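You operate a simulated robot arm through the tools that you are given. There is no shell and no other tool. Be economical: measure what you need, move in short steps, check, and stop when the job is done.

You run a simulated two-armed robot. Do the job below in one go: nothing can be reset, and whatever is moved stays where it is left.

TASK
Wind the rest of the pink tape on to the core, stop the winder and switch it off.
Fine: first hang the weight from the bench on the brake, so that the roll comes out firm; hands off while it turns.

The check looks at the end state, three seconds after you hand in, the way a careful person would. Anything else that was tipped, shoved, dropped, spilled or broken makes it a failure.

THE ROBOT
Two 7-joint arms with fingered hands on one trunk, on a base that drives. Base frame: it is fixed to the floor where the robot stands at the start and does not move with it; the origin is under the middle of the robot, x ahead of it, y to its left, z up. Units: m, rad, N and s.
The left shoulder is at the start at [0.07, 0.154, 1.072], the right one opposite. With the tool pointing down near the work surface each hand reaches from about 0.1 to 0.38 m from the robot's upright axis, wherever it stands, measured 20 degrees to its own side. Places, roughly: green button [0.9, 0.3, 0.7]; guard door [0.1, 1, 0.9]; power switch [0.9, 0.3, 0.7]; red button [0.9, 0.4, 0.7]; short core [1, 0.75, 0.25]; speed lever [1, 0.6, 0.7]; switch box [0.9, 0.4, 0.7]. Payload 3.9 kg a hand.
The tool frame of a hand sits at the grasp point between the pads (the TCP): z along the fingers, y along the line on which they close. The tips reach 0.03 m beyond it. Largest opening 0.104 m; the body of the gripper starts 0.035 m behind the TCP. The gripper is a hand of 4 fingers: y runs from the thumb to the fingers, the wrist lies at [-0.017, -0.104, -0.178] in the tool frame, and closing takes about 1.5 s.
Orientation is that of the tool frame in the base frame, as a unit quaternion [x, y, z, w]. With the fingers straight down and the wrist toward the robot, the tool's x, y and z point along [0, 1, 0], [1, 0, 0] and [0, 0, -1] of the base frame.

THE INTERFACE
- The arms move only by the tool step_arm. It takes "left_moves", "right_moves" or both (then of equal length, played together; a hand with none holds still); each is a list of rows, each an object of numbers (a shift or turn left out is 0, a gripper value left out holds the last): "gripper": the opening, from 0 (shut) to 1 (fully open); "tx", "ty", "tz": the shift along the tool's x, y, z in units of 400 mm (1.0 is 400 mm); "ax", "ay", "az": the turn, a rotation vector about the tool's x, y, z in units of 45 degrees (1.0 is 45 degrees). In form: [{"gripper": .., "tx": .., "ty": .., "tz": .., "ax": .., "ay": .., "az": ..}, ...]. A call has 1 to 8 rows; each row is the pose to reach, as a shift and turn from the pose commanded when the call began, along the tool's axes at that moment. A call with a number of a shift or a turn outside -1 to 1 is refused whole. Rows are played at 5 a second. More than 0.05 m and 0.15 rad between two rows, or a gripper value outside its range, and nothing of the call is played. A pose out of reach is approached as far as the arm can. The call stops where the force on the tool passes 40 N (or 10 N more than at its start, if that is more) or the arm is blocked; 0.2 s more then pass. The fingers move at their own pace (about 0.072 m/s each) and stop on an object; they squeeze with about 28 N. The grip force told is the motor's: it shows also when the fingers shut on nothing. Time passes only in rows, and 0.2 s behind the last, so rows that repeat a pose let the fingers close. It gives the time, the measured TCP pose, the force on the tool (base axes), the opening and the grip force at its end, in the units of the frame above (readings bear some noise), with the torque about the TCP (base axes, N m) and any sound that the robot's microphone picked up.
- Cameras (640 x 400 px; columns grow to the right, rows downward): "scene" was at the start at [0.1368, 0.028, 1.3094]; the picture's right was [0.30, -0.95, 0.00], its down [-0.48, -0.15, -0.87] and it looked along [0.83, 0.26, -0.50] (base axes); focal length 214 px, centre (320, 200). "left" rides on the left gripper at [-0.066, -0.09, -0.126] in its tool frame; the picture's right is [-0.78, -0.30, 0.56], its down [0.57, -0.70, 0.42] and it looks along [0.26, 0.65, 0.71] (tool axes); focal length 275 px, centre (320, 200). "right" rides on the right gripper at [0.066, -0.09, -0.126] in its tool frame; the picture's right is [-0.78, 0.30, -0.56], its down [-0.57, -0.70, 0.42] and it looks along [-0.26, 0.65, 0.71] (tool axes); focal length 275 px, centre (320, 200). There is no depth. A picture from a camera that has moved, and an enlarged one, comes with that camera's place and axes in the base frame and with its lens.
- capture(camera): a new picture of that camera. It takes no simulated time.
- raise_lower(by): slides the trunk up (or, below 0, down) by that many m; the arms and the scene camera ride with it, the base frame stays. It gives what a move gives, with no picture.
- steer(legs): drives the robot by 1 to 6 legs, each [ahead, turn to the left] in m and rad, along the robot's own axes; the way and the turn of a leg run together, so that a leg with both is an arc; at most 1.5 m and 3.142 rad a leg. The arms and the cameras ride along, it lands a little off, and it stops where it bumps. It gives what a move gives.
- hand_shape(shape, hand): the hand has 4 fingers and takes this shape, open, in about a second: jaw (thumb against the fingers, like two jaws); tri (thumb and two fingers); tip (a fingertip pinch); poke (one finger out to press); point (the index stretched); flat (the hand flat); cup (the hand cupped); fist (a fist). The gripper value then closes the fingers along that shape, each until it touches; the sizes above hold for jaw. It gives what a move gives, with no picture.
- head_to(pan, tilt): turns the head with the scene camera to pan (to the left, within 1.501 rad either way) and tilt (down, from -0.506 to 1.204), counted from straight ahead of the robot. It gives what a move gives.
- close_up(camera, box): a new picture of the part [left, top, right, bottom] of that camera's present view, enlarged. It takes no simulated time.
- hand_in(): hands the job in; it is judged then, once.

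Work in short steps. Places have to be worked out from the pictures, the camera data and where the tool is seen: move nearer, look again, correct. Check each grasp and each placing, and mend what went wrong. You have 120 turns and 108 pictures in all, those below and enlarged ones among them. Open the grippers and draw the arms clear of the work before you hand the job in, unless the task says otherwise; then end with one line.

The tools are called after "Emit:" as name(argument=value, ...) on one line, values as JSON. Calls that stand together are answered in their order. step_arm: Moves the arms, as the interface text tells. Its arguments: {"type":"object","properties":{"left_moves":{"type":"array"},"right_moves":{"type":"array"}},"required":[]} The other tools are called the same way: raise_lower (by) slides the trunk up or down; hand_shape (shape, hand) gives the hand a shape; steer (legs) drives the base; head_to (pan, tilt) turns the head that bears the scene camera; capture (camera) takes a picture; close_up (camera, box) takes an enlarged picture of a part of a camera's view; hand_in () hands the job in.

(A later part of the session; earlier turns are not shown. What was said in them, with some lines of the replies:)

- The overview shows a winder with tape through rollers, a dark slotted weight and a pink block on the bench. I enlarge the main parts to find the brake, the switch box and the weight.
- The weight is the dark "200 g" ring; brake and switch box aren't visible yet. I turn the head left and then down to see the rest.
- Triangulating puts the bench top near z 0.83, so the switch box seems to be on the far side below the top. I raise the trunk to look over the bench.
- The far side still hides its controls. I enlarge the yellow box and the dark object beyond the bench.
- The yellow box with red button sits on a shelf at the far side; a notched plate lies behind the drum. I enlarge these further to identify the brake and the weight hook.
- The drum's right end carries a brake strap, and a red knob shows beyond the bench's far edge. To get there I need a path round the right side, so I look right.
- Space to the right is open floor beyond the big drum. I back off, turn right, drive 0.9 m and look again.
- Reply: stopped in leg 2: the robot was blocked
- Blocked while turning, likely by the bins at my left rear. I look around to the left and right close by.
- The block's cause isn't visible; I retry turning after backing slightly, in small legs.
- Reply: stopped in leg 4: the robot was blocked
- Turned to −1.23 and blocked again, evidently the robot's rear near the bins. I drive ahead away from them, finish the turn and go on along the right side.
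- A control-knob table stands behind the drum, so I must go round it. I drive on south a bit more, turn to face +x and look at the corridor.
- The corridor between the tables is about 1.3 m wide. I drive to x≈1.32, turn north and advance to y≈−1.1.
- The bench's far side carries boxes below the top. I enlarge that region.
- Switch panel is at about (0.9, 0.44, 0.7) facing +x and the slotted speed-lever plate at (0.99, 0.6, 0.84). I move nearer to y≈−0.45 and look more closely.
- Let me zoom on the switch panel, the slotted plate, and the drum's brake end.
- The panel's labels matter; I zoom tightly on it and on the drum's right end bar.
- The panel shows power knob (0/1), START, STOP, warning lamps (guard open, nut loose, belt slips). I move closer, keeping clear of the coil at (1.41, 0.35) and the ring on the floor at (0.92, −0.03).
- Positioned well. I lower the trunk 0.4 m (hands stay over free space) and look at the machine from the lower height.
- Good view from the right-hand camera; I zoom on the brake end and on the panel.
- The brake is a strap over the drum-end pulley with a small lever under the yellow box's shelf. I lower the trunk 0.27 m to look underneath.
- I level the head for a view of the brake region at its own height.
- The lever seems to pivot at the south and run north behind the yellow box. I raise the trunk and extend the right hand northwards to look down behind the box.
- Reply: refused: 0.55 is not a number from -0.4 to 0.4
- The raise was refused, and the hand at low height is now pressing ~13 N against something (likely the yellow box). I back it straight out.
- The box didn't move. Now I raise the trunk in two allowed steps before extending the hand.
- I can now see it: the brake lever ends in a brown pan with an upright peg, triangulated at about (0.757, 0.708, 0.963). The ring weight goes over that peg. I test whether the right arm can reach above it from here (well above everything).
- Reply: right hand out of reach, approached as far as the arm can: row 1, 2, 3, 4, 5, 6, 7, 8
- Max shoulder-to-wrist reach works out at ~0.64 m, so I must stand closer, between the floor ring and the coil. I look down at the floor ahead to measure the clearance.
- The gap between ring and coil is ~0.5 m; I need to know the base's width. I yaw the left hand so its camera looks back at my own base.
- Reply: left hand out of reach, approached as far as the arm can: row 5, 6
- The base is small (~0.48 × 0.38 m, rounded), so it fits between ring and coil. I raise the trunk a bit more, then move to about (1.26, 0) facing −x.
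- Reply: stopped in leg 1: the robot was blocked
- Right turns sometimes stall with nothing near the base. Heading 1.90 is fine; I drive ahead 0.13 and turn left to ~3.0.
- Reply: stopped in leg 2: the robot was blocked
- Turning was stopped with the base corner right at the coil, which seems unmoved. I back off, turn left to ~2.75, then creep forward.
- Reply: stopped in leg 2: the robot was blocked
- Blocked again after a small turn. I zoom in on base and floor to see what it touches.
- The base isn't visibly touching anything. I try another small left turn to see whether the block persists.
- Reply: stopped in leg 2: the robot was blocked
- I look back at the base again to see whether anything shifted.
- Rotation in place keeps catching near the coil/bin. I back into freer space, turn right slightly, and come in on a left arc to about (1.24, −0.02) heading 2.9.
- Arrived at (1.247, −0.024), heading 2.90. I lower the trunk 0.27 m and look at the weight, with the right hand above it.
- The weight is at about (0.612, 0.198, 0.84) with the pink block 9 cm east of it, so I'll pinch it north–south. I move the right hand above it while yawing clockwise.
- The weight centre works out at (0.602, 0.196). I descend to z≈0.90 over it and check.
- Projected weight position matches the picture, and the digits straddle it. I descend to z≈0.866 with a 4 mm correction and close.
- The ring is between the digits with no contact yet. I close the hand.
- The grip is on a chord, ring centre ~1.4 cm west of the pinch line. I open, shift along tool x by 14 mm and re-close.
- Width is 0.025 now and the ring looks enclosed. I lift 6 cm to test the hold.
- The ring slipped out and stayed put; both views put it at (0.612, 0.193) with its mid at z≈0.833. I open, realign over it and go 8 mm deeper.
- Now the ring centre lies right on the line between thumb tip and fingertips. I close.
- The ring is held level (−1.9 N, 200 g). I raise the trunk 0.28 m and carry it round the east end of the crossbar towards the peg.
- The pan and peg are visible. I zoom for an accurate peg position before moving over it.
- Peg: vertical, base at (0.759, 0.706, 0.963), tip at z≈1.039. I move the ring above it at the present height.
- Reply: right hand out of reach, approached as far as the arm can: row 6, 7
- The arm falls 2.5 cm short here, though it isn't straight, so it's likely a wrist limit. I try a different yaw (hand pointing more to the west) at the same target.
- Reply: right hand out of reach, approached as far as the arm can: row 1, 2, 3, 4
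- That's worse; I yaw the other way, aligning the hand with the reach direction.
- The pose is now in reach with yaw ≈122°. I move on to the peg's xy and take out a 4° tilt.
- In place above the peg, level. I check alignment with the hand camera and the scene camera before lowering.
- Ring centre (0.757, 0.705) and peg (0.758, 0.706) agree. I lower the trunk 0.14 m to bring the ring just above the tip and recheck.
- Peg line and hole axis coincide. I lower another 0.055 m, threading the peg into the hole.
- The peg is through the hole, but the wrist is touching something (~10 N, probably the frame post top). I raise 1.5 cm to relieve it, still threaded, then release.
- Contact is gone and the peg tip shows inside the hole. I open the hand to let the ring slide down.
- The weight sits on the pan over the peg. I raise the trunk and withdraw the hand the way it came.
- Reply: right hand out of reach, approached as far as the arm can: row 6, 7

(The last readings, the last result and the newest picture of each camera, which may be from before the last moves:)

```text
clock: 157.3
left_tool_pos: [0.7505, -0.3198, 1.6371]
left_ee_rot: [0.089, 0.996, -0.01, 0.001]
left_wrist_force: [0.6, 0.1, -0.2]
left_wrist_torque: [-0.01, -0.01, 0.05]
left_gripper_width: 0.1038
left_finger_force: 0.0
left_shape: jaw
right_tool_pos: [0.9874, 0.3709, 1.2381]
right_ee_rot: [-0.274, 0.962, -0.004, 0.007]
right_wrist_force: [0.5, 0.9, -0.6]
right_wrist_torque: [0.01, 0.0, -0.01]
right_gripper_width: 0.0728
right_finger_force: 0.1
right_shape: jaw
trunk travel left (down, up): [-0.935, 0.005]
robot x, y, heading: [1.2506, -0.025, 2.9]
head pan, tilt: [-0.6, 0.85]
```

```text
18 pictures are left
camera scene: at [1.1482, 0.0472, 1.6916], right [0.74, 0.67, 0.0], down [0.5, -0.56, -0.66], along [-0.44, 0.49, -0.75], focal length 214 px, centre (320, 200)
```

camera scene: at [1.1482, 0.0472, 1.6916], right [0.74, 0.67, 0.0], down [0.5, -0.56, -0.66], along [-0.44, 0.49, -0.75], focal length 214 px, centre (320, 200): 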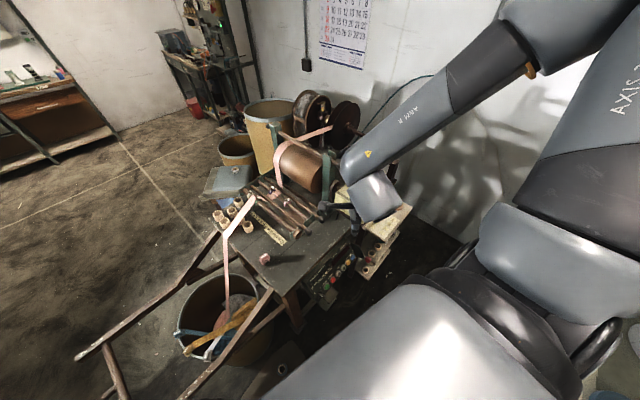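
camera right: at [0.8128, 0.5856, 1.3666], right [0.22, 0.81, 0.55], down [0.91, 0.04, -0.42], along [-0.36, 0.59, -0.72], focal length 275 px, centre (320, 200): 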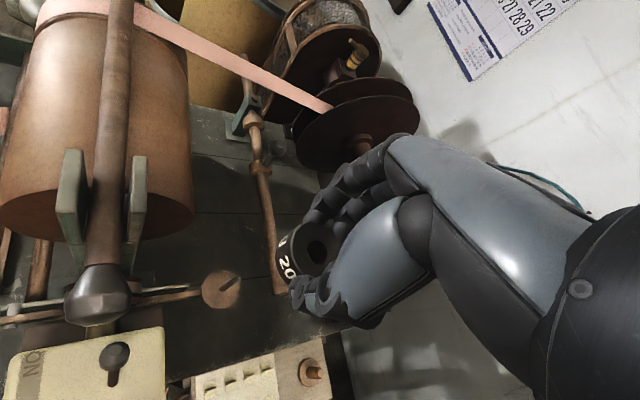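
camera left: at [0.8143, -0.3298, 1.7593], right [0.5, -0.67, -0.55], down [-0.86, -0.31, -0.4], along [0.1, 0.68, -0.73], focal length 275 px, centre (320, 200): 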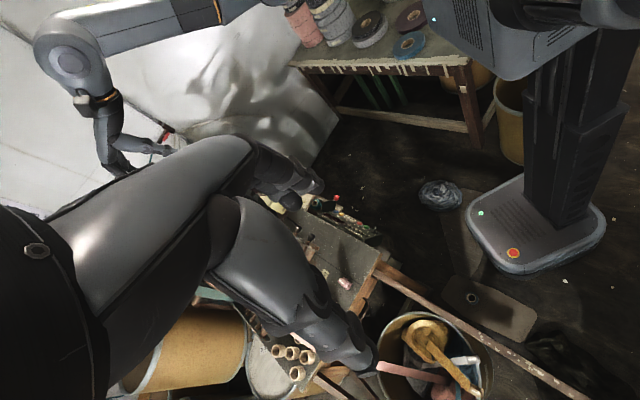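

The weight is placed. Next the panel: I lower the trunk to bring the shoulder near 1.15 m after yawing the right hand to face the panel (−x).

Emit:
step_arm(right_moves=[{"tx": -0.03, "ty": -0.02, "az": -0.16}, {"tx": -0.06, "ty": -0.04, "az": -0.32}, {"tx": -0.09, "ty": -0.06, "az": -0.48}, {"tx": -0.12, "ty": -0.08, "az": -0.64}, {"tx": -0.15, "ty": -0.1, "az": -0.8}, {"tx": -0.18, "ty": -0.12, "az": -0.96}])

Emit:
step_arm(right_moves=[{"az": -0.17}, {"az": -0.33, "ax": -0.1}, {"az": -0.33, "ax": -0.25}, {"az": -0.33, "ax": -0.4}, {"az": -0.33, "ax": -0.55}, {"az": -0.33, "ax": -0.7}, {"az": -0.33, "ax": -0.85}, {"az": -0.33, "ax": -1.0}])

Emit:
raise_lower(by=-0.33)

```text
clock: 158.7
left_tool_pos: [0.7524, -0.3147, 1.6377]
left_ee_rot: [0.091, 0.996, -0.012, 0.001]
left_wrist_force: [-0.9, 0.1, -0.3]
left_wrist_torque: [-0.02, 0.0, -0.01]
left_gripper_width: 0.1039
left_finger_force: 0.1
left_shape: jaw
right_tool_pos: [1.0177, 0.3819, 1.2023]
right_ee_rot: [-0.583, 0.805, -0.007, 0.108]
right_wrist_force: [1.3, 0.5, -0.9]
right_wrist_torque: [-0.04, 0.08, 0.04]
right_gripper_width: 0.0724
right_finger_force: 0.2
right_shape: jaw
right hand out of reach, approached as far as the arm can: row 1, 2, 3, 4, 5, 6
trunk travel left (down, up): [-0.935, 0.005]
robot x, y, heading: [1.2485, -0.0226, 2.902]
head pan, tilt: [-0.6, 0.85]
```

```text
clock: 160.5
left_tool_pos: [0.7487, -0.3218, 1.6352]
left_ee_rot: [0.089, 0.996, -0.01, 0.002]
left_wrist_force: [0.0, -0.7, -0.6]
left_wrist_torque: [0.03, 0.01, 0.01]
left_gripper_width: 0.1036
left_finger_force: 0.0
left_shape: jaw
right_tool_pos: [1.0023, 0.4256, 1.213]
right_ee_rot: [-0.677, 0.727, 0.096, 0.068]
right_wrist_force: [1.1, 0.0, 0.1]
right_wrist_torque: [0.0, 0.02, 0.01]
right_gripper_width: 0.0727
right_finger_force: 0.1
right_shape: jaw
right hand out of reach, approached as far as the arm can: row 3, 4, 5, 6, 7, 8
trunk travel left (down, up): [-0.935, 0.005]
robot x, y, heading: [1.2503, -0.0283, 2.903]
head pan, tilt: [-0.6, 0.85]
```

```text
clock: 163.8
left_tool_pos: [0.7505, -0.3203, 1.3072]
left_ee_rot: [0.09, 0.996, -0.01, 0.001]
left_wrist_force: [-0.4, -0.1, 1.2]
left_wrist_torque: [-0.03, -0.02, -0.01]
left_gripper_width: 0.104
left_finger_force: 0.1
left_shape: jaw
right_tool_pos: [1.0041, 0.4281, 0.8821]
right_ee_rot: [-0.677, 0.727, 0.096, 0.068]
right_wrist_force: [0.3, 0.1, -0.4]
right_wrist_torque: [-0.01, 0.0, 0.02]
right_gripper_width: 0.0727
right_finger_force: 0.2
right_shape: jaw
trunk travel left (down, up): [-0.605, 0.335]
robot x, y, heading: [1.2489, -0.0262, 2.902]
head pan, tilt: [-0.6, 0.85]
```

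The arm is too folded here to point at the panel. I back the base 0.15 m straight, giving the right arm room.

Emit:
steer(legs=[[-0.15, 0]])

Emit:
step_arm(right_moves=[{"ax": -0.15}, {"ax": -0.3}, {"ax": -0.45}, {"ax": -0.6}, {"ax": -0.75}, {"ax": -0.75}])

```text
clock: 165.2
left_tool_pos: [0.8967, -0.355, 1.3064]
left_ee_rot: [0.09, 0.996, -0.011, 0.003]
left_wrist_force: [-0.1, 0.1, 0.1]
left_wrist_torque: [-0.03, -0.02, -0.01]
left_gripper_width: 0.104
left_finger_force: 0.0
left_shape: jaw
right_tool_pos: [1.1522, 0.3929, 0.8819]
right_ee_rot: [-0.676, 0.727, 0.097, 0.068]
right_wrist_force: [0.1, -0.3, -0.1]
right_wrist_torque: [-0.03, -0.02, -0.03]
right_gripper_width: 0.0726
right_finger_force: 0.0
right_shape: jaw
trunk travel left (down, up): [-0.605, 0.335]
robot x, y, heading: [1.3969, -0.0601, 2.893]
head pan, tilt: [-0.6, 0.85]
```

```text
clock: 166.6
left_tool_pos: [0.8975, -0.356, 1.3059]
left_ee_rot: [0.089, 0.996, -0.011, 0.001]
left_wrist_force: [1.0, -0.4, -0.3]
left_wrist_torque: [0.05, 0.0, -0.01]
left_gripper_width: 0.1039
left_finger_force: 0.0
left_shape: jaw
right_tool_pos: [1.0883, 0.4414, 0.8924]
right_ee_rot: [0.682, -0.662, -0.283, 0.128]
right_wrist_force: [0.4, 0.5, 0.7]
right_wrist_torque: [0.01, 0.04, 0.0]
right_gripper_width: 0.0728
right_finger_force: 0.0
right_shape: jaw
right hand out of reach, approached as far as the arm can: row 1, 3, 4, 5, 6
trunk travel left (down, up): [-0.605, 0.335]
robot x, y, heading: [1.3945, -0.0595, 2.902]
head pan, tilt: [-0.6, 0.85]
```

Pitched ~35° now. I shift the hand to a stand-off near the panel at (1.02, 0.30, 0.80) while correcting orientation to point −x/down at 45°, and set the pinch shape.

Emit:
step_arm(right_moves=[{"tx": 0.08, "ty": 0.01, "tz": 0.042, "ax": -0.047, "ay": 0.048, "az": 0.028}, {"tx": 0.16, "ty": 0.02, "tz": 0.084, "ax": -0.095, "ay": 0.096, "az": 0.055}, {"tx": 0.24, "ty": 0.03, "tz": 0.126, "ax": -0.142, "ay": 0.144, "az": 0.083}, {"tx": 0.32, "ty": 0.04, "tz": 0.168, "ax": -0.19, "ay": 0.192, "az": 0.11}, {"tx": 0.4, "ty": 0.047, "tz": 0.21, "ax": -0.237, "ay": 0.24, "az": 0.138}, {"tx": 0.4, "ty": 0.047, "tz": 0.21, "ax": -0.237, "ay": 0.24, "az": 0.138}])

Emit:
hand_shape(hand="right", shape="tip")

Emit:
capture(camera="right")

```text
clock: 167.9
left_tool_pos: [0.898, -0.3558, 1.3071]
left_ee_rot: [0.091, 0.996, -0.011, 0.002]
left_wrist_force: [0.2, -0.3, 0.4]
left_wrist_torque: [-0.02, -0.02, 0.04]
left_gripper_width: 0.1038
left_finger_force: 0.1
left_shape: jaw
right_tool_pos: [1.0902, 0.3838, 0.9153]
right_ee_rot: [-0.654, 0.655, 0.269, -0.266]
right_wrist_force: [0.3, -0.2, 0.6]
right_wrist_torque: [-0.02, 0.0, 0.01]
right_gripper_width: 0.0725
right_finger_force: 0.0
right_shape: jaw
right hand out of reach, approached as far as the arm can: row 1, 2, 3, 4, 5, 6
trunk travel left (down, up): [-0.605, 0.335]
robot x, y, heading: [1.3975, -0.0629, 2.902]
head pan, tilt: [-0.6, 0.85]
```

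```text
clock: 168.8
left_tool_pos: [0.8984, -0.3552, 1.3067]
left_ee_rot: [0.091, 0.996, -0.01, 0.001]
left_wrist_force: [0.0, -0.4, -0.5]
left_wrist_torque: [0.0, 0.01, -0.01]
left_gripper_width: 0.1039
left_finger_force: 0.1
left_shape: jaw
right_tool_pos: [1.0905, 0.3844, 0.9152]
right_ee_rot: [0.655, -0.654, -0.269, 0.266]
right_wrist_force: [-0.1, 0.6, -0.4]
right_wrist_torque: [0.01, 0.0, -0.01]
right_gripper_width: 0.1037
right_finger_force: 0.2
right_shape: tip
trunk travel left (down, up): [-0.605, 0.335]
robot x, y, heading: [1.3956, -0.0614, 2.899]
head pan, tilt: [-0.6, 0.85]
```

```text
17 pictures are left
camera right: at [1.2418, 0.3179, 0.9419], right [0.18, 0.77, 0.61], down [0.2, 0.57, -0.79], along [-0.96, 0.27, -0.05], focal length 275 px, centre (320, 200)
```

right: 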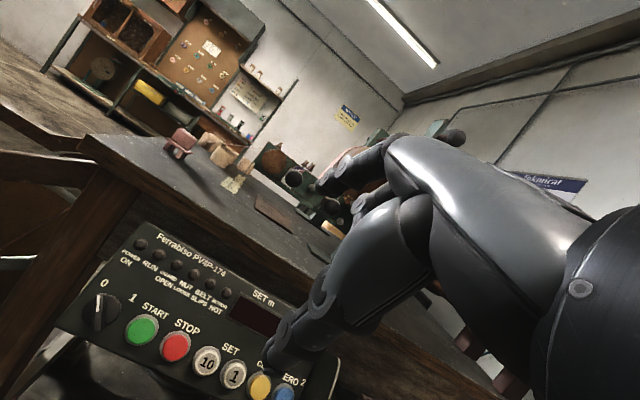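

The knob's bar points up at "0"; "1" is ~70° clockwise. Pushing the bar's upper end sideways (+y) with one finger will turn it. I zoom for exact positions.

Emit:
close_up(camera="right", box=[50, 220, 250, 390])

Emit:
hand_shape(hand="right", shape="poke")

Emit:
capture(camera="right")

```text
2.35 times, centred on (150, 305) of right
camera zoom: at [1.2418, 0.3179, 0.9419], right [0.18, 0.77, 0.61], down [0.2, 0.57, -0.79], along [-0.96, 0.27, -0.05], focal length 648 px, centre (720, -47)
```

zoom: 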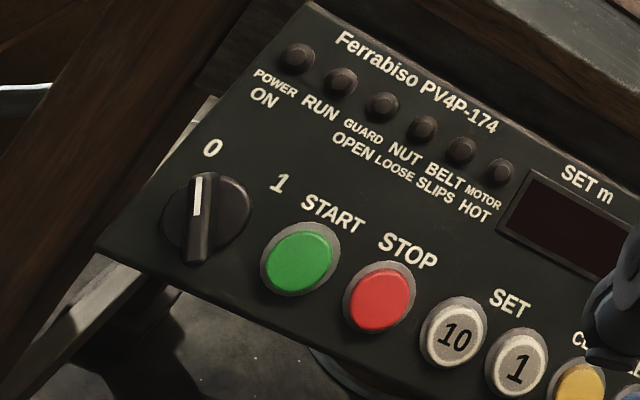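

```text
clock: 169.8
left_tool_pos: [0.8978, -0.3537, 1.3064]
left_ee_rot: [0.09, 0.996, -0.011, 0.001]
left_wrist_force: [0.1, -0.5, -0.4]
left_wrist_torque: [0.02, 0.0, 0.01]
left_gripper_width: 0.1036
left_finger_force: 0.0
left_shape: jaw
right_tool_pos: [1.0899, 0.3848, 0.9153]
right_ee_rot: [0.655, -0.654, -0.268, 0.267]
right_wrist_force: [0.0, 0.1, -0.6]
right_wrist_torque: [0.0, 0.0, 0.02]
right_gripper_width: 0.0
right_finger_force: 0.1
right_shape: poke
trunk travel left (down, up): [-0.605, 0.335]
robot x, y, heading: [1.3966, -0.0636, 2.904]
head pan, tilt: [-0.6, 0.85]
```

```text
15 pictures are left
camera right: at [1.2418, 0.318, 0.9419], right [0.18, 0.77, 0.61], down [0.2, 0.57, -0.79], along [-0.96, 0.27, -0.05], focal length 275 px, centre (320, 200)
```

right: 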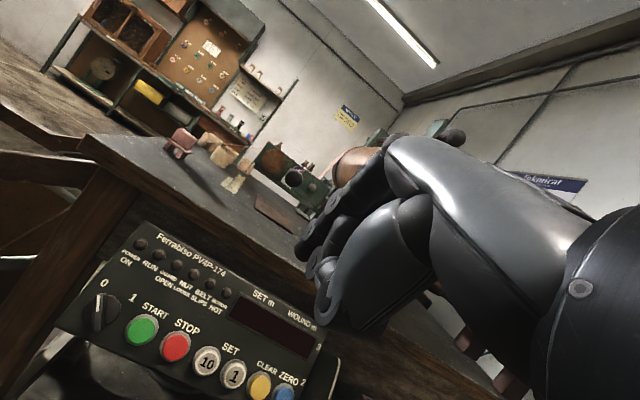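

Hand is oriented as wanted. The near camera gives knob (0.937, 0.286, 0.687), green (0.936, 0.330, 0.686), red (0.937, 0.373, 0.687). I bring the poke finger 4 cm in front of green to calibrate.

Emit:
step_arm(right_moves=[{"tx": 0.025, "ty": -0.024, "tz": 0.1}, {"tx": 0.05, "ty": -0.05, "tz": 0.2}, {"tx": 0.075, "ty": -0.074, "tz": 0.3}, {"tx": 0.1, "ty": -0.1, "tz": 0.4}, {"tx": 0.125, "ty": -0.123, "tz": 0.495}, {"tx": 0.125, "ty": -0.123, "tz": 0.495}])

Emit:
capture(camera="right")

```text
clock: 171.2
left_tool_pos: [0.8996, -0.3568, 1.3074]
left_ee_rot: [0.09, 0.996, -0.01, 0.001]
left_wrist_force: [0.3, -0.2, 0.2]
left_wrist_torque: [0.03, 0.02, 0.01]
left_gripper_width: 0.104
left_finger_force: 0.1
left_shape: jaw
right_tool_pos: [1.0562, 0.4378, 0.8729]
right_ee_rot: [0.655, -0.653, -0.268, 0.269]
right_wrist_force: [-0.3, 0.0, 0.3]
right_wrist_torque: [0.02, 0.01, -0.01]
right_gripper_width: 0.0001
right_finger_force: 0.1
right_shape: poke
right hand out of reach, approached as far as the arm can: row 1, 2, 3, 4, 5, 6
trunk travel left (down, up): [-0.605, 0.335]
robot x, y, heading: [1.3954, -0.0604, 2.901]
head pan, tilt: [-0.6, 0.85]
```

```text
14 pictures are left
camera right: at [1.2078, 0.3718, 0.8984], right [0.18, 0.78, 0.6], down [0.2, 0.57, -0.8], along [-0.96, 0.26, -0.05], focal length 275 px, centre (320, 200)
```

right: 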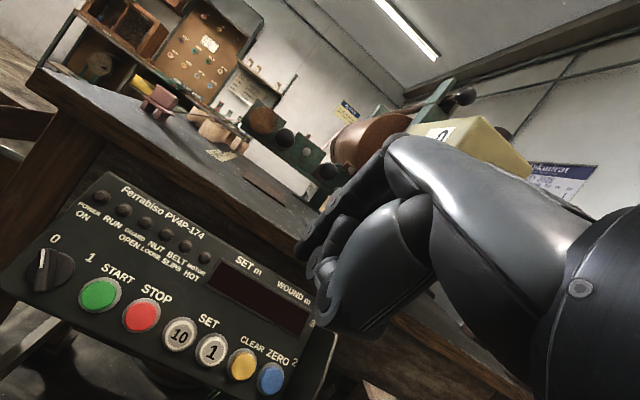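

The arm can't get there in this roll. I roll the hand 90° about its pointing axis (fingers northward) so the wrist comes from above-south, as in the weight pick.

Emit:
step_arm(right_moves=[{"az": 0.16}, {"az": 0.32}, {"az": 0.48}, {"az": 0.64}, {"az": 0.8}, {"az": 0.97}])

Emit:
step_arm(right_moves=[{"az": 0.16}, {"az": 0.32}, {"az": 0.48}, {"az": 0.64}, {"az": 0.8}, {"az": 0.97}])

```text
clock: 172.6
left_tool_pos: [0.8977, -0.3553, 1.3067]
left_ee_rot: [0.089, 0.996, -0.01, 0.002]
left_wrist_force: [-0.1, -0.6, -1.4]
left_wrist_torque: [-0.01, -0.02, 0.0]
left_gripper_width: 0.1038
left_finger_force: 0.1
left_shape: jaw
right_tool_pos: [1.0562, 0.4371, 0.8669]
right_ee_rot: [-0.363, 0.851, 0.152, -0.349]
right_wrist_force: [-0.5, -0.4, -0.8]
right_wrist_torque: [0.04, -0.01, 0.03]
right_gripper_width: 0.0
right_finger_force: 0.1
right_shape: poke
right hand out of reach, approached as far as the arm can: row 1
trunk travel left (down, up): [-0.605, 0.335]
robot x, y, heading: [1.3969, -0.0608, 2.898]
head pan, tilt: [-0.6, 0.85]
```

```text
clock: 173.9
left_tool_pos: [0.8971, -0.3562, 1.3049]
left_ee_rot: [0.089, 0.996, -0.011, 0.002]
left_wrist_force: [-0.4, 0.8, -0.7]
left_wrist_torque: [0.01, -0.01, 0.03]
left_gripper_width: 0.1038
left_finger_force: 0.0
left_shape: jaw
right_tool_pos: [1.0567, 0.4376, 0.8663]
right_ee_rot: [-0.02, 0.925, 0.011, -0.379]
right_wrist_force: [-0.5, -0.1, 0.3]
right_wrist_torque: [0.07, 0.02, 0.0]
right_gripper_width: 0.0001
right_finger_force: 0.0
right_shape: poke
trunk travel left (down, up): [-0.605, 0.335]
robot x, y, heading: [1.3971, -0.061, 2.898]
head pan, tilt: [-0.6, 0.85]
```

Reached cleanly. Now I move the finger to 4 cm in front of the green button.

Emit:
step_arm(right_moves=[{"tx": -0.02, "ty": -0.055, "tz": 0.07}, {"tx": -0.04, "ty": -0.11, "tz": 0.14}, {"tx": -0.06, "ty": -0.165, "tz": 0.21}, {"tx": -0.08, "ty": -0.22, "tz": 0.28}, {"tx": -0.1, "ty": -0.272, "tz": 0.351}, {"tx": -0.1, "ty": -0.272, "tz": 0.351}])

Emit:
capture(camera="right")

```text
clock: 175.3
left_tool_pos: [0.8985, -0.3557, 1.3058]
left_ee_rot: [0.09, 0.996, -0.011, 0.001]
left_wrist_force: [0.0, -1.0, -0.5]
left_wrist_torque: [0.0, 0.02, 0.03]
left_gripper_width: 0.104
left_finger_force: 0.1
left_shape: jaw
right_tool_pos: [0.9904, 0.3294, 0.7338]
right_ee_rot: [-0.021, 0.925, 0.012, -0.38]
right_wrist_force: [0.1, 0.6, -0.8]
right_wrist_torque: [0.01, 0.0, 0.05]
right_gripper_width: 0.0
right_finger_force: 0.0
right_shape: poke
trunk travel left (down, up): [-0.605, 0.335]
robot x, y, heading: [1.3952, -0.0612, 2.899]
head pan, tilt: [-0.6, 0.85]
```

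```text
13 pictures are left
camera right: at [1.0342, 0.2348, 0.8659], right [0.93, 0.33, -0.14], down [0.13, -0.67, -0.73], along [-0.33, 0.66, -0.67], focal length 275 px, centre (320, 200)
```

right: 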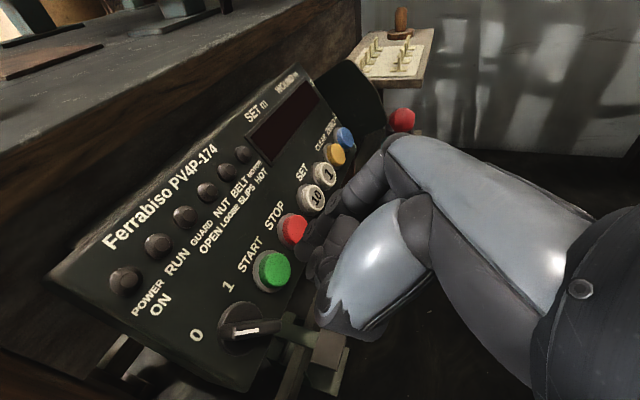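

Excellent near view: knob (0.931, 0.286, 0.678), green (0.932, 0.331, 0.6815), red (0.935, 0.373, 0.685), fingertip at about (0.966, 0.331, 0.717). I put the finger south of the bar's top end and sweep +y to turn it to "1".

Emit:
step_arm(right_moves=[{"tx": 0.024, "ty": -0.095, "tz": 0.015}, {"tx": 0.0475, "ty": -0.189, "tz": 0.03}, {"tx": 0.0475, "ty": -0.189, "tz": 0.08}, {"tx": 0.0475, "ty": -0.189, "tz": 0.13}, {"tx": 0.0475, "ty": -0.165, "tz": 0.13}, {"tx": 0.0475, "ty": -0.14, "tz": 0.13}, {"tx": 0.0475, "ty": -0.115, "tz": 0.13}])

Emit:
capture(camera="right")

```text
clock: 176.3
left_tool_pos: [0.9004, -0.3554, 1.3067]
left_ee_rot: [0.09, 0.996, -0.011, 0.001]
left_wrist_force: [-0.2, -0.1, 0.3]
left_wrist_torque: [0.01, -0.03, -0.02]
left_gripper_width: 0.1036
left_finger_force: 0.1
left_shape: jaw
right_tool_pos: [0.9503, 0.2554, 0.7137]
right_ee_rot: [-0.018, 0.924, 0.018, -0.381]
right_wrist_force: [19.3, -2.3, 10.9]
right_wrist_torque: [0.04, 0.06, -0.21]
right_gripper_width: 0.0
right_finger_force: 0.1
right_shape: poke
trunk travel left (down, up): [-0.605, 0.335]
robot x, y, heading: [1.3983, -0.061, 2.902]
head pan, tilt: [-0.6, 0.85]
stopped in row 4 (right hand): the force on the tool passed its limit at 53 N (the readings are from after the stop); the commanded pose is now the measured one
```

```text
12 pictures are left
camera right: at [0.9944, 0.1601, 0.8441], right [0.94, 0.32, -0.14], down [0.12, -0.67, -0.74], along [-0.33, 0.67, -0.66], focal length 275 px, centre (320, 200)
```

right: 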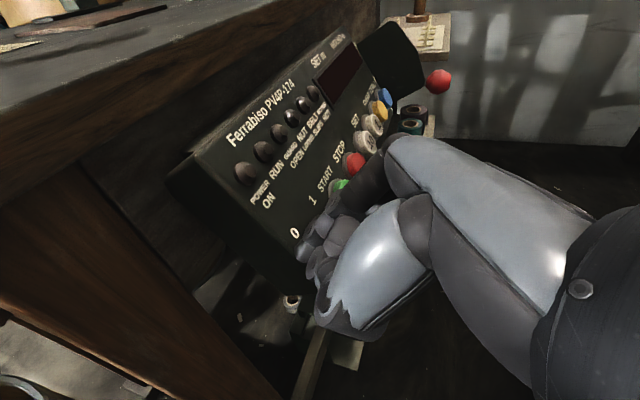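

The fingertip touched the panel face beside the knob (it's longer than assumed). I back off 10 mm along the finger and sweep +y.

Emit:
step_arm(right_moves=[{"tz": -0.025}, {"tz": -0.025, "ty": 0.02}, {"tz": -0.025, "ty": 0.045}, {"tz": -0.025, "ty": 0.07}, {"tz": -0.025, "ty": 0.095}, {"tz": -0.025, "ty": 0.11}])

Emit:
capture(camera="right")

```text
clock: 177.8
left_tool_pos: [0.8995, -0.3536, 1.3078]
left_ee_rot: [0.094, 0.996, -0.009, 0.0]
left_wrist_force: [-0.1, -0.7, -0.3]
left_wrist_torque: [-0.01, 0.08, 0.01]
left_gripper_width: 0.1042
left_finger_force: 0.0
left_shape: jaw
right_tool_pos: [0.9599, 0.3072, 0.7201]
right_ee_rot: [-0.013, 0.925, 0.024, -0.378]
right_wrist_force: [0.3, 0.7, 1.0]
right_wrist_torque: [-0.02, 0.01, 0.03]
right_gripper_width: 0.0001
right_finger_force: 0.0
right_shape: poke
trunk travel left (down, up): [-0.605, 0.335]
robot x, y, heading: [1.3949, -0.0621, 2.894]
head pan, tilt: [-0.6, 0.85]
```

```text
11 pictures are left
camera right: at [1.0012, 0.2104, 0.8516], right [0.94, 0.31, -0.13], down [0.11, -0.66, -0.74], along [-0.32, 0.68, -0.66], focal length 275 px, centre (320, 200)
```

right: 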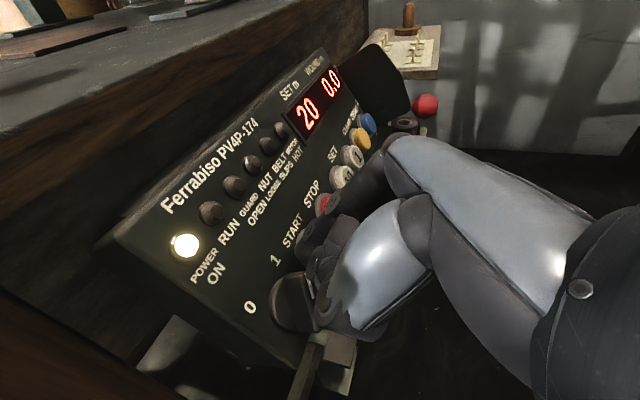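

Power lamp is lit, display shows SET 20 / WOUND 0.0, no fault lamps. I retract, move in front of START, press it about 8 mm and withdraw.

Emit:
step_arm(right_moves=[{"tz": -0.035}, {"tx": -0.02, "ty": 0.054, "tz": -0.032}, {"tx": -0.02, "ty": 0.054, "tz": 0.005}, {"tx": -0.02, "ty": 0.054, "tz": 0.022}, {"tx": -0.02, "ty": 0.054, "tz": 0.034}, {"tx": -0.02, "ty": 0.054, "tz": 0.0}, {"tx": -0.02, "ty": 0.054, "tz": -0.06}])

Emit:
capture(camera="right")

```text
clock: 179.3
left_tool_pos: [0.8987, -0.3535, 1.307]
left_ee_rot: [0.092, 0.996, -0.01, 0.0]
left_wrist_force: [0.5, 0.3, -0.3]
left_wrist_torque: [-0.01, 0.05, 0.01]
left_gripper_width: 0.1038
left_finger_force: 0.1
left_shape: jaw
right_tool_pos: [0.9779, 0.3221, 0.7323]
right_ee_rot: [-0.019, 0.924, 0.017, -0.381]
right_wrist_force: [0.1, 0.3, -0.8]
right_wrist_torque: [-0.01, 0.02, 0.0]
right_gripper_width: 0.0001
right_finger_force: 0.1
right_shape: poke
trunk travel left (down, up): [-0.605, 0.335]
robot x, y, heading: [1.3993, -0.0581, 2.899]
head pan, tilt: [-0.6, 0.85]
heard: click
```

```text
10 pictures are left
camera right: at [1.0214, 0.2273, 0.8643], right [0.94, 0.32, -0.14], down [0.12, -0.67, -0.73], along [-0.33, 0.67, -0.67], focal length 275 px, centre (320, 200)
```

right: 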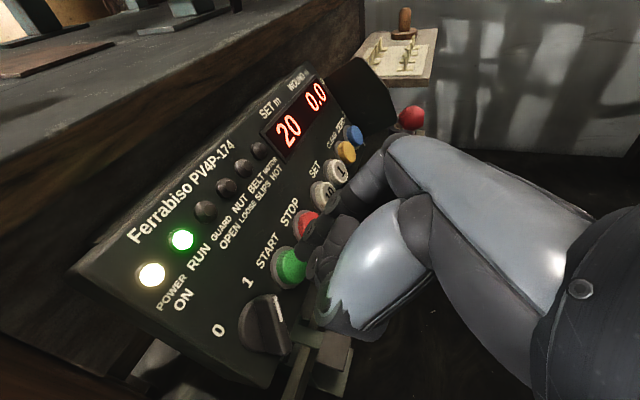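

Click heard and RUN is lit. I hover the finger clear in front of STOP and let time pass, then look at the counter.

Emit:
step_arm(right_moves=[{"tz": -0.05}, {"tz": -0.05, "ty": 0.06}, {"tz": -0.05, "ty": 0.115}, {"tz": -0.05, "ty": 0.115}, {"tz": -0.05, "ty": 0.115}, {"tz": -0.05, "ty": 0.115}, {"tz": -0.05, "ty": 0.115}, {"tz": -0.05, "ty": 0.115}])

Emit:
close_up(camera="scene", box=[180, 80, 420, 320])

```text
clock: 181.2
left_tool_pos: [0.8974, -0.3538, 1.3066]
left_ee_rot: [0.092, 0.996, -0.01, 0.001]
left_wrist_force: [-0.3, -0.6, -0.1]
left_wrist_torque: [0.01, 0.03, 0.01]
left_gripper_width: 0.1038
left_finger_force: 0.0
left_shape: jaw
right_tool_pos: [0.9892, 0.3682, 0.7477]
right_ee_rot: [-0.019, 0.925, 0.016, -0.379]
right_wrist_force: [-0.4, 0.5, -0.8]
right_wrist_torque: [0.01, -0.02, 0.0]
right_gripper_width: 0.0001
right_finger_force: 0.0
right_shape: poke
trunk travel left (down, up): [-0.605, 0.335]
robot x, y, heading: [1.3927, -0.0593, 2.898]
head pan, tilt: [-0.6, 0.85]
```

```text
1.67 times, centred on (300, 200) of scene
camera zoom: at [1.2962, 0.0104, 1.3616], right [0.75, 0.67, 0.0], down [0.5, -0.56, -0.66], along [-0.44, 0.49, -0.75], focal length 358 px, centre (353, 200)
```

zoom: 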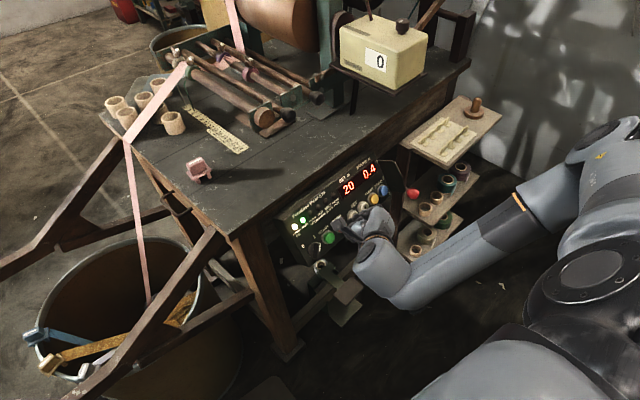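

WOUND is at 0.4 m and turning. I wait about 11 s with hands still and look again.

Emit:
step_arm(right_moves=[{}, {}, {}, {}, {}, {}, {}, {}])

Emit:
step_arm(right_moves=[{}, {}, {}, {}, {}, {}, {}, {}])

Emit:
step_arm(right_moves=[{}, {}, {}, {}, {}, {}, {}, {}])

Emit:
step_arm(right_moves=[{}, {}, {}, {}, {}, {}, {}, {}])

Emit:
step_arm(right_moves=[{}, {}, {}, {}, {}, {}, {}, {}])

Emit:
close_up(camera="scene", box=[180, 80, 420, 320])

```text
clock: 182.9
left_tool_pos: [0.8976, -0.3546, 1.3073]
left_ee_rot: [0.092, 0.996, -0.01, 0.002]
left_wrist_force: [-0.3, 0.3, 0.6]
left_wrist_torque: [0.02, 0.0, 0.02]
left_gripper_width: 0.1039
left_finger_force: 0.0
left_shape: jaw
right_tool_pos: [0.9891, 0.368, 0.7485]
right_ee_rot: [-0.019, 0.925, 0.016, -0.379]
right_wrist_force: [-1.7, -0.8, 0.7]
right_wrist_torque: [-0.02, 0.01, -0.02]
right_gripper_width: 0.0
right_finger_force: 0.0
right_shape: poke
trunk travel left (down, up): [-0.605, 0.335]
robot x, y, heading: [1.3976, -0.0599, 2.896]
head pan, tilt: [-0.6, 0.85]
```

```text
clock: 184.8
left_tool_pos: [0.8967, -0.3539, 1.3058]
left_ee_rot: [0.092, 0.996, -0.011, 0.002]
left_wrist_force: [-0.4, 0.0, 0.2]
left_wrist_torque: [-0.01, 0.02, 0.0]
left_gripper_width: 0.1041
left_finger_force: 0.0
left_shape: jaw
right_tool_pos: [0.9889, 0.3688, 0.7487]
right_ee_rot: [-0.019, 0.925, 0.016, -0.379]
right_wrist_force: [0.5, 0.3, -0.2]
right_wrist_torque: [0.03, 0.01, -0.01]
right_gripper_width: 0.0
right_finger_force: 0.1
right_shape: poke
trunk travel left (down, up): [-0.605, 0.335]
robot x, y, heading: [1.3949, -0.0597, 2.905]
head pan, tilt: [-0.6, 0.85]
```

```text
clock: 186.6
left_tool_pos: [0.897, -0.3544, 1.3058]
left_ee_rot: [0.092, 0.996, -0.01, 0.002]
left_wrist_force: [1.2, 0.9, -0.2]
left_wrist_torque: [0.03, -0.02, 0.01]
left_gripper_width: 0.104
left_finger_force: 0.2
left_shape: jaw
right_tool_pos: [0.9888, 0.3688, 0.7472]
right_ee_rot: [-0.018, 0.925, 0.016, -0.38]
right_wrist_force: [-0.4, 0.3, 0.1]
right_wrist_torque: [0.0, -0.01, 0.01]
right_gripper_width: 0.0001
right_finger_force: 0.1
right_shape: poke
trunk travel left (down, up): [-0.605, 0.335]
robot x, y, heading: [1.3951, -0.0643, 2.903]
head pan, tilt: [-0.6, 0.85]
```

```text
clock: 188.3
left_tool_pos: [0.897, -0.3541, 1.3062]
left_ee_rot: [0.092, 0.996, -0.011, 0.002]
left_wrist_force: [-0.8, 0.4, 0.0]
left_wrist_torque: [-0.03, 0.01, 0.01]
left_gripper_width: 0.1039
left_finger_force: 0.1
left_shape: jaw
right_tool_pos: [0.99, 0.3691, 0.7477]
right_ee_rot: [-0.019, 0.925, 0.016, -0.38]
right_wrist_force: [-0.6, 0.2, 0.5]
right_wrist_torque: [-0.02, -0.01, 0.0]
right_gripper_width: 0.0001
right_finger_force: 0.1
right_shape: poke
trunk travel left (down, up): [-0.605, 0.335]
robot x, y, heading: [1.395, -0.0615, 2.898]
head pan, tilt: [-0.6, 0.85]
```

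```text
clock: 190.2
left_tool_pos: [0.8976, -0.3546, 1.3064]
left_ee_rot: [0.091, 0.996, -0.011, 0.001]
left_wrist_force: [-0.2, 0.7, -0.3]
left_wrist_torque: [0.0, 0.01, 0.0]
left_gripper_width: 0.104
left_finger_force: 0.1
left_shape: jaw
right_tool_pos: [0.9887, 0.368, 0.7485]
right_ee_rot: [-0.019, 0.925, 0.016, -0.379]
right_wrist_force: [-0.8, -0.5, 0.1]
right_wrist_torque: [-0.01, 0.01, -0.02]
right_gripper_width: 0.0001
right_finger_force: 0.0
right_shape: poke
trunk travel left (down, up): [-0.605, 0.335]
robot x, y, heading: [1.3981, -0.063, 2.9]
head pan, tilt: [-0.6, 0.85]
```

```text
1.67 times, centred on (300, 200) of scene
camera zoom: at [1.2963, 0.0103, 1.3616], right [0.75, 0.66, 0.0], down [0.5, -0.56, -0.66], along [-0.44, 0.49, -0.75], focal length 358 px, centre (353, 200)
```

zoom: 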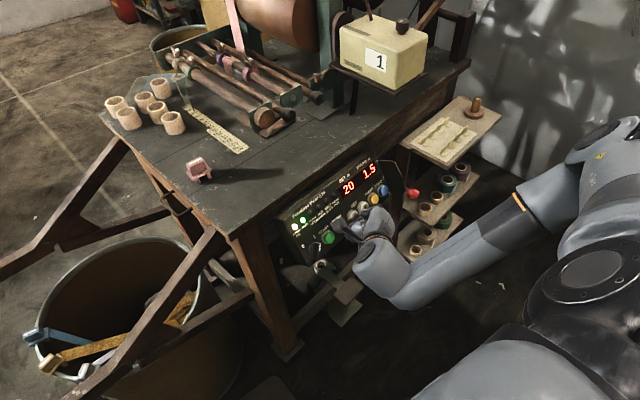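

WOUND 1.5 m; the tail has already left the bin and is at the rollers. I tilt the head up to watch the core and wait ~8 s more.

Emit:
head_to(pan=-0.5, tilt=0.6)

Emit:
step_arm(right_moves=[{}, {}, {}, {}, {}, {}, {}, {}])

Emit:
step_arm(right_moves=[{}, {}, {}, {}, {}, {}, {}, {}])

Emit:
step_arm(right_moves=[{}, {}, {}, {}, {}, {}, {}, {}])

Emit:
step_arm(right_moves=[{}, {}, {}, {}, {}, {}, {}, {}])

Emit:
close_up(camera="scene", box=[220, 70, 420, 310])

```text
clock: 190.9
left_tool_pos: [0.8966, -0.3549, 1.3066]
left_ee_rot: [0.092, 0.996, -0.011, 0.002]
left_wrist_force: [0.6, 0.1, -0.9]
left_wrist_torque: [-0.02, -0.02, 0.02]
left_gripper_width: 0.1038
left_finger_force: 0.0
left_shape: jaw
right_tool_pos: [0.9897, 0.368, 0.7487]
right_ee_rot: [-0.019, 0.925, 0.016, -0.379]
right_wrist_force: [1.1, -0.1, -0.1]
right_wrist_torque: [-0.03, -0.03, 0.0]
right_gripper_width: 0.0
right_finger_force: 0.2
right_shape: poke
trunk travel left (down, up): [-0.605, 0.335]
robot x, y, heading: [1.3977, -0.0591, 2.903]
head pan, tilt: [-0.499, 0.6]
```

```text
clock: 192.7
left_tool_pos: [0.8959, -0.3543, 1.3065]
left_ee_rot: [0.091, 0.996, -0.01, 0.002]
left_wrist_force: [-0.1, -0.2, -0.6]
left_wrist_torque: [0.01, 0.01, -0.01]
left_gripper_width: 0.1038
left_finger_force: 0.1
left_shape: jaw
right_tool_pos: [0.99, 0.3687, 0.749]
right_ee_rot: [-0.019, 0.925, 0.016, -0.379]
right_wrist_force: [-0.4, -0.8, 0.4]
right_wrist_torque: [-0.01, 0.0, -0.02]
right_gripper_width: 0.0
right_finger_force: 0.0
right_shape: poke
trunk travel left (down, up): [-0.605, 0.335]
robot x, y, heading: [1.392, -0.0631, 2.9]
head pan, tilt: [-0.499, 0.6]
```

```text
clock: 194.5
left_tool_pos: [0.8972, -0.3542, 1.3057]
left_ee_rot: [0.09, 0.996, -0.011, 0.002]
left_wrist_force: [-0.1, -0.7, -0.2]
left_wrist_torque: [-0.03, -0.03, 0.0]
left_gripper_width: 0.1037
left_finger_force: 0.0
left_shape: jaw
right_tool_pos: [0.9891, 0.369, 0.7481]
right_ee_rot: [-0.019, 0.925, 0.016, -0.38]
right_wrist_force: [0.2, 0.7, -0.8]
right_wrist_torque: [-0.01, 0.02, 0.0]
right_gripper_width: 0.0
right_finger_force: 0.1
right_shape: poke
trunk travel left (down, up): [-0.605, 0.335]
robot x, y, heading: [1.397, -0.0665, 2.897]
head pan, tilt: [-0.499, 0.6]
```

```text
clock: 196.3
left_tool_pos: [0.8959, -0.3545, 1.3067]
left_ee_rot: [0.092, 0.996, -0.011, 0.002]
left_wrist_force: [0.5, -0.5, -1.0]
left_wrist_torque: [0.03, 0.02, -0.01]
left_gripper_width: 0.1042
left_finger_force: 0.0
left_shape: jaw
right_tool_pos: [0.9893, 0.3687, 0.75]
right_ee_rot: [-0.019, 0.925, 0.016, -0.38]
right_wrist_force: [0.0, 0.5, 0.4]
right_wrist_torque: [0.0, 0.01, -0.02]
right_gripper_width: 0.0
right_finger_force: 0.1
right_shape: poke
trunk travel left (down, up): [-0.605, 0.335]
robot x, y, heading: [1.3932, -0.0608, 2.9]
head pan, tilt: [-0.499, 0.6]
```

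```text
clock: 198.1
left_tool_pos: [0.8974, -0.355, 1.3064]
left_ee_rot: [0.091, 0.996, -0.01, 0.002]
left_wrist_force: [0.1, 0.5, 0.5]
left_wrist_torque: [-0.01, 0.0, -0.03]
left_gripper_width: 0.1039
left_finger_force: 0.0
left_shape: jaw
right_tool_pos: [0.9894, 0.3698, 0.7478]
right_ee_rot: [-0.019, 0.925, 0.016, -0.38]
right_wrist_force: [0.1, -0.1, 0.6]
right_wrist_torque: [0.01, 0.04, 0.01]
right_gripper_width: 0.0
right_finger_force: 0.1
right_shape: poke
trunk travel left (down, up): [-0.605, 0.335]
robot x, y, heading: [1.3963, -0.0603, 2.897]
head pan, tilt: [-0.499, 0.6]
```

```text
1.67 times, centred on (320, 190) of scene
camera zoom: at [1.2831, 0.0116, 1.3825], right [0.68, 0.74, 0.0], down [0.42, -0.38, -0.83], along [-0.61, 0.56, -0.56], focal length 358 px, centre (320, 217)
```

zoom: 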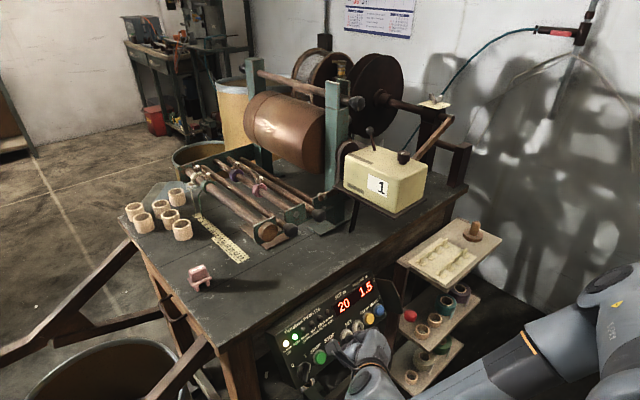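

All tape has left the drum and rollers; the counter has stopped at 1.5 m while RUN is lit. I press STOP and withdraw.

Emit:
step_arm(right_moves=[{"tx": -0.016, "ty": 0.004, "tz": 0.05}, {"tx": -0.016, "ty": 0.004, "tz": 0.09}, {"tx": -0.016, "ty": 0.004, "tz": 0.11}, {"tx": -0.016, "ty": 0.004, "tz": 0.123}, {"tx": -0.016, "ty": 0.004, "tz": 0.08}, {"tz": 0.0}])

Emit:
capture(camera="right")

```text
clock: 199.5
left_tool_pos: [0.8973, -0.3555, 1.3079]
left_ee_rot: [0.092, 0.996, -0.011, 0.001]
left_wrist_force: [1.1, 0.0, 0.4]
left_wrist_torque: [0.02, 0.01, -0.01]
left_gripper_width: 0.1036
left_finger_force: 0.1
left_shape: jaw
right_tool_pos: [0.9876, 0.3674, 0.7497]
right_ee_rot: [-0.019, 0.924, 0.017, -0.381]
right_wrist_force: [-0.6, -0.3, 0.0]
right_wrist_torque: [-0.05, -0.02, -0.01]
right_gripper_width: 0.0
right_finger_force: 0.0
right_shape: poke
trunk travel left (down, up): [-0.605, 0.335]
robot x, y, heading: [1.398, -0.0613, 2.897]
head pan, tilt: [-0.499, 0.6]
heard: click
```

```text
6 pictures are left
camera right: at [1.0317, 0.2717, 0.8815], right [0.94, 0.32, -0.14], down [0.12, -0.67, -0.73], along [-0.33, 0.67, -0.66], focal length 275 px, centre (320, 200)
```

right: 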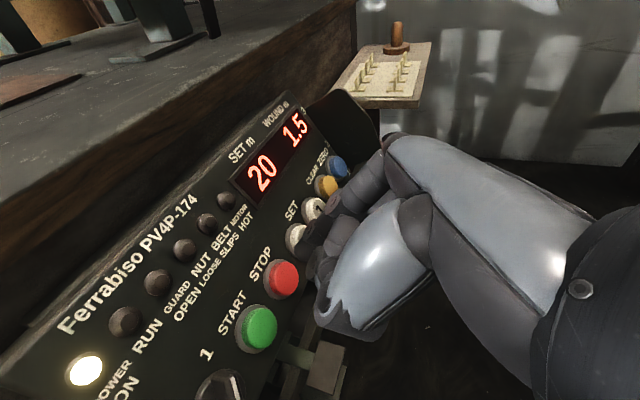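

STOP worked (RUN off). To switch off I push the bar's lower end from the south side (+y), away from the START button.

Emit:
step_arm(right_moves=[{"ty": -0.1}, {"ty": -0.2}, {"tx": -0.0375, "ty": -0.3, "tz": 0.045}, {"tx": -0.0375, "ty": -0.3, "tz": 0.12}, {"tx": -0.0375, "ty": -0.275, "tz": 0.12}, {"tx": -0.0375, "ty": -0.25, "tz": 0.12}, {"tx": -0.0375, "ty": -0.225, "tz": 0.12}, {"tx": -0.0375, "ty": -0.205, "tz": 0.12}])

Emit:
capture(camera="right")

```text
clock: 201.4
left_tool_pos: [0.9014, -0.3579, 1.3077]
left_ee_rot: [0.089, 0.996, -0.01, 0.001]
left_wrist_force: [1.2, -0.2, 0.6]
left_wrist_torque: [0.0, 0.04, 0.02]
left_gripper_width: 0.1043
left_finger_force: 0.0
left_shape: jaw
right_tool_pos: [0.9741, 0.2747, 0.6957]
right_ee_rot: [-0.025, 0.928, 0.005, -0.372]
right_wrist_force: [14.6, -19.5, -2.3]
right_wrist_torque: [-0.13, -0.11, 0.34]
right_gripper_width: 0.0001
right_finger_force: 0.0
right_shape: poke
trunk travel left (down, up): [-0.605, 0.335]
robot x, y, heading: [1.3985, -0.0587, 2.903]
head pan, tilt: [-0.499, 0.6]
stopped in row 8 (right hand): the force on the tool passed its limit at 41 N (the readings are from after the stop); the commanded pose is now the measured one
```

```text
5 pictures are left
camera right: at [1.0172, 0.1823, 0.83], right [0.93, 0.34, -0.12], down [0.15, -0.68, -0.72], along [-0.33, 0.65, -0.68], focal length 275 px, centre (320, 200)
```

right: 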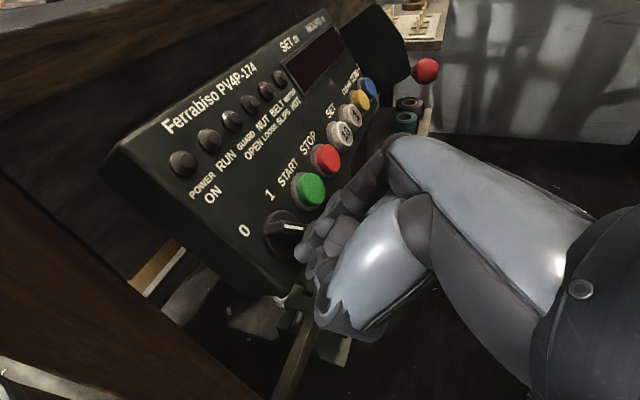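

Display and lamps are dark, pointer at 0: power is off. I withdraw the finger along its axis, pull the hand clear and up, and restore an open hand.

Emit:
step_arm(right_moves=[{"ty": -0.012, "tz": -0.02}, {"ty": -0.012, "tz": -0.1}, {"ty": -0.012, "tz": -0.2}, {"ty": -0.012, "tz": -0.3}, {"ty": -0.012, "tz": -0.4}])

Emit:
raise_lower(by=0.2)

Emit:
hand_shape(hand="right", shape="jaw")

Emit:
close_up(camera="scene", box=[220, 70, 420, 310])

```text
clock: 202.7
left_tool_pos: [0.8994, -0.3552, 1.3067]
left_ee_rot: [0.091, 0.996, -0.01, 0.001]
left_wrist_force: [-0.9, -0.6, 0.3]
left_wrist_torque: [0.0, -0.01, 0.0]
left_gripper_width: 0.1039
left_finger_force: 0.0
left_shape: jaw
right_tool_pos: [1.0839, 0.2787, 0.8133]
right_ee_rot: [-0.022, 0.927, 0.01, -0.375]
right_wrist_force: [-0.1, 0.2, 0.5]
right_wrist_torque: [0.01, 0.01, 0.01]
right_gripper_width: 0.0001
right_finger_force: 0.0
right_shape: poke
trunk travel left (down, up): [-0.605, 0.335]
robot x, y, heading: [1.3954, -0.0611, 2.896]
head pan, tilt: [-0.499, 0.6]
```

```text
clock: 204.8
left_tool_pos: [0.8968, -0.3552, 1.5054]
left_ee_rot: [0.09, 0.996, -0.01, 0.002]
left_wrist_force: [0.1, -0.1, -0.2]
left_wrist_torque: [-0.01, -0.01, -0.01]
left_gripper_width: 0.1041
left_finger_force: 0.0
left_shape: jaw
right_tool_pos: [1.0818, 0.2774, 1.011]
right_ee_rot: [-0.022, 0.927, 0.011, -0.374]
right_wrist_force: [0.1, 0.3, -0.3]
right_wrist_torque: [-0.01, 0.0, 0.01]
right_gripper_width: 0.0
right_finger_force: 0.0
right_shape: poke
trunk travel left (down, up): [-0.805, 0.135]
robot x, y, heading: [1.4003, -0.0619, 2.9]
head pan, tilt: [-0.499, 0.6]
```

```text
clock: 205.7
left_tool_pos: [0.898, -0.3558, 1.507]
left_ee_rot: [0.091, 0.996, -0.01, 0.002]
left_wrist_force: [-0.9, -0.9, -0.1]
left_wrist_torque: [-0.02, 0.0, -0.05]
left_gripper_width: 0.1039
left_finger_force: 0.1
left_shape: jaw
right_tool_pos: [1.0818, 0.2774, 1.0122]
right_ee_rot: [-0.022, 0.927, 0.01, -0.375]
right_wrist_force: [-0.3, 0.0, -0.2]
right_wrist_torque: [-0.01, 0.03, -0.01]
right_gripper_width: 0.1036
right_finger_force: 0.0
right_shape: jaw
trunk travel left (down, up): [-0.805, 0.135]
robot x, y, heading: [1.3975, -0.0633, 2.901]
head pan, tilt: [-0.499, 0.6]
```

```text
1.67 times, centred on (320, 190) of scene
camera zoom: at [1.2834, 0.0112, 1.5825], right [0.68, 0.74, 0.0], down [0.42, -0.38, -0.83], along [-0.61, 0.56, -0.56], focal length 358 px, centre (320, 217)
```

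zoom: 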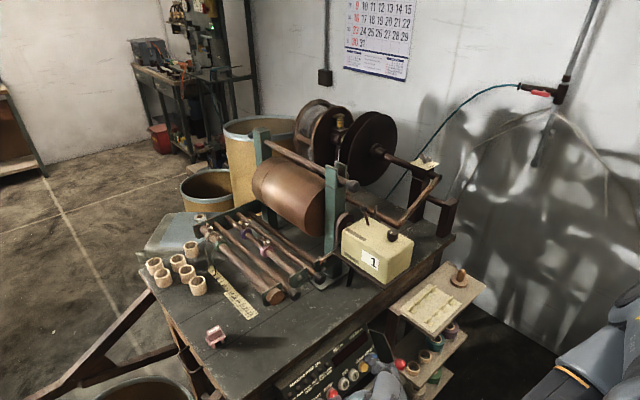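

All tape is off the drum and rollers, and cores, block and box stand as before. One last zoom on the spool and brake.

Emit:
close_up(camera="scene", box=[300, 115, 370, 175])

```text
6.67 times, centred on (335, 145) of scene
camera zoom: at [1.2834, 0.0112, 1.5825], right [0.68, 0.74, 0.0], down [0.42, -0.38, -0.83], along [-0.61, 0.56, -0.56], focal length 1430 px, centre (220, 567)
```

zoom: 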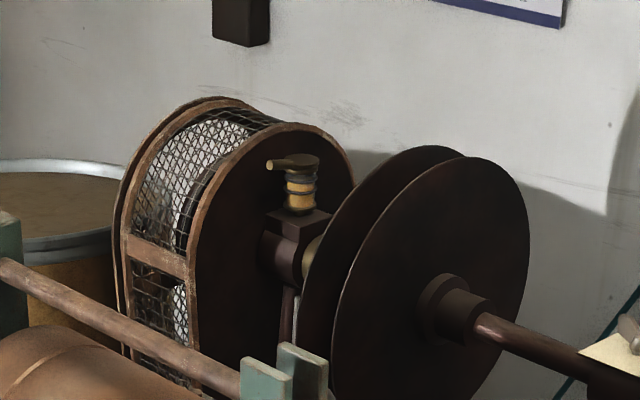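

The tape is wholly between the flanges, the winder is stopped and the power is off, and the arms are clear. I hand in.

Emit:
hand_in()

```text
The job is handed in.
```

The 200 g weight is on the brake peg, the rest of the pink tape is wound on to the core (counter 1.5 m), and the winder is stopped and switched off. My base came right up against the wire coil on the floor while turning and my hand briefly pressed the yellow counter box; neither looked moved afterwards, though I did not re-check the coil at the end.
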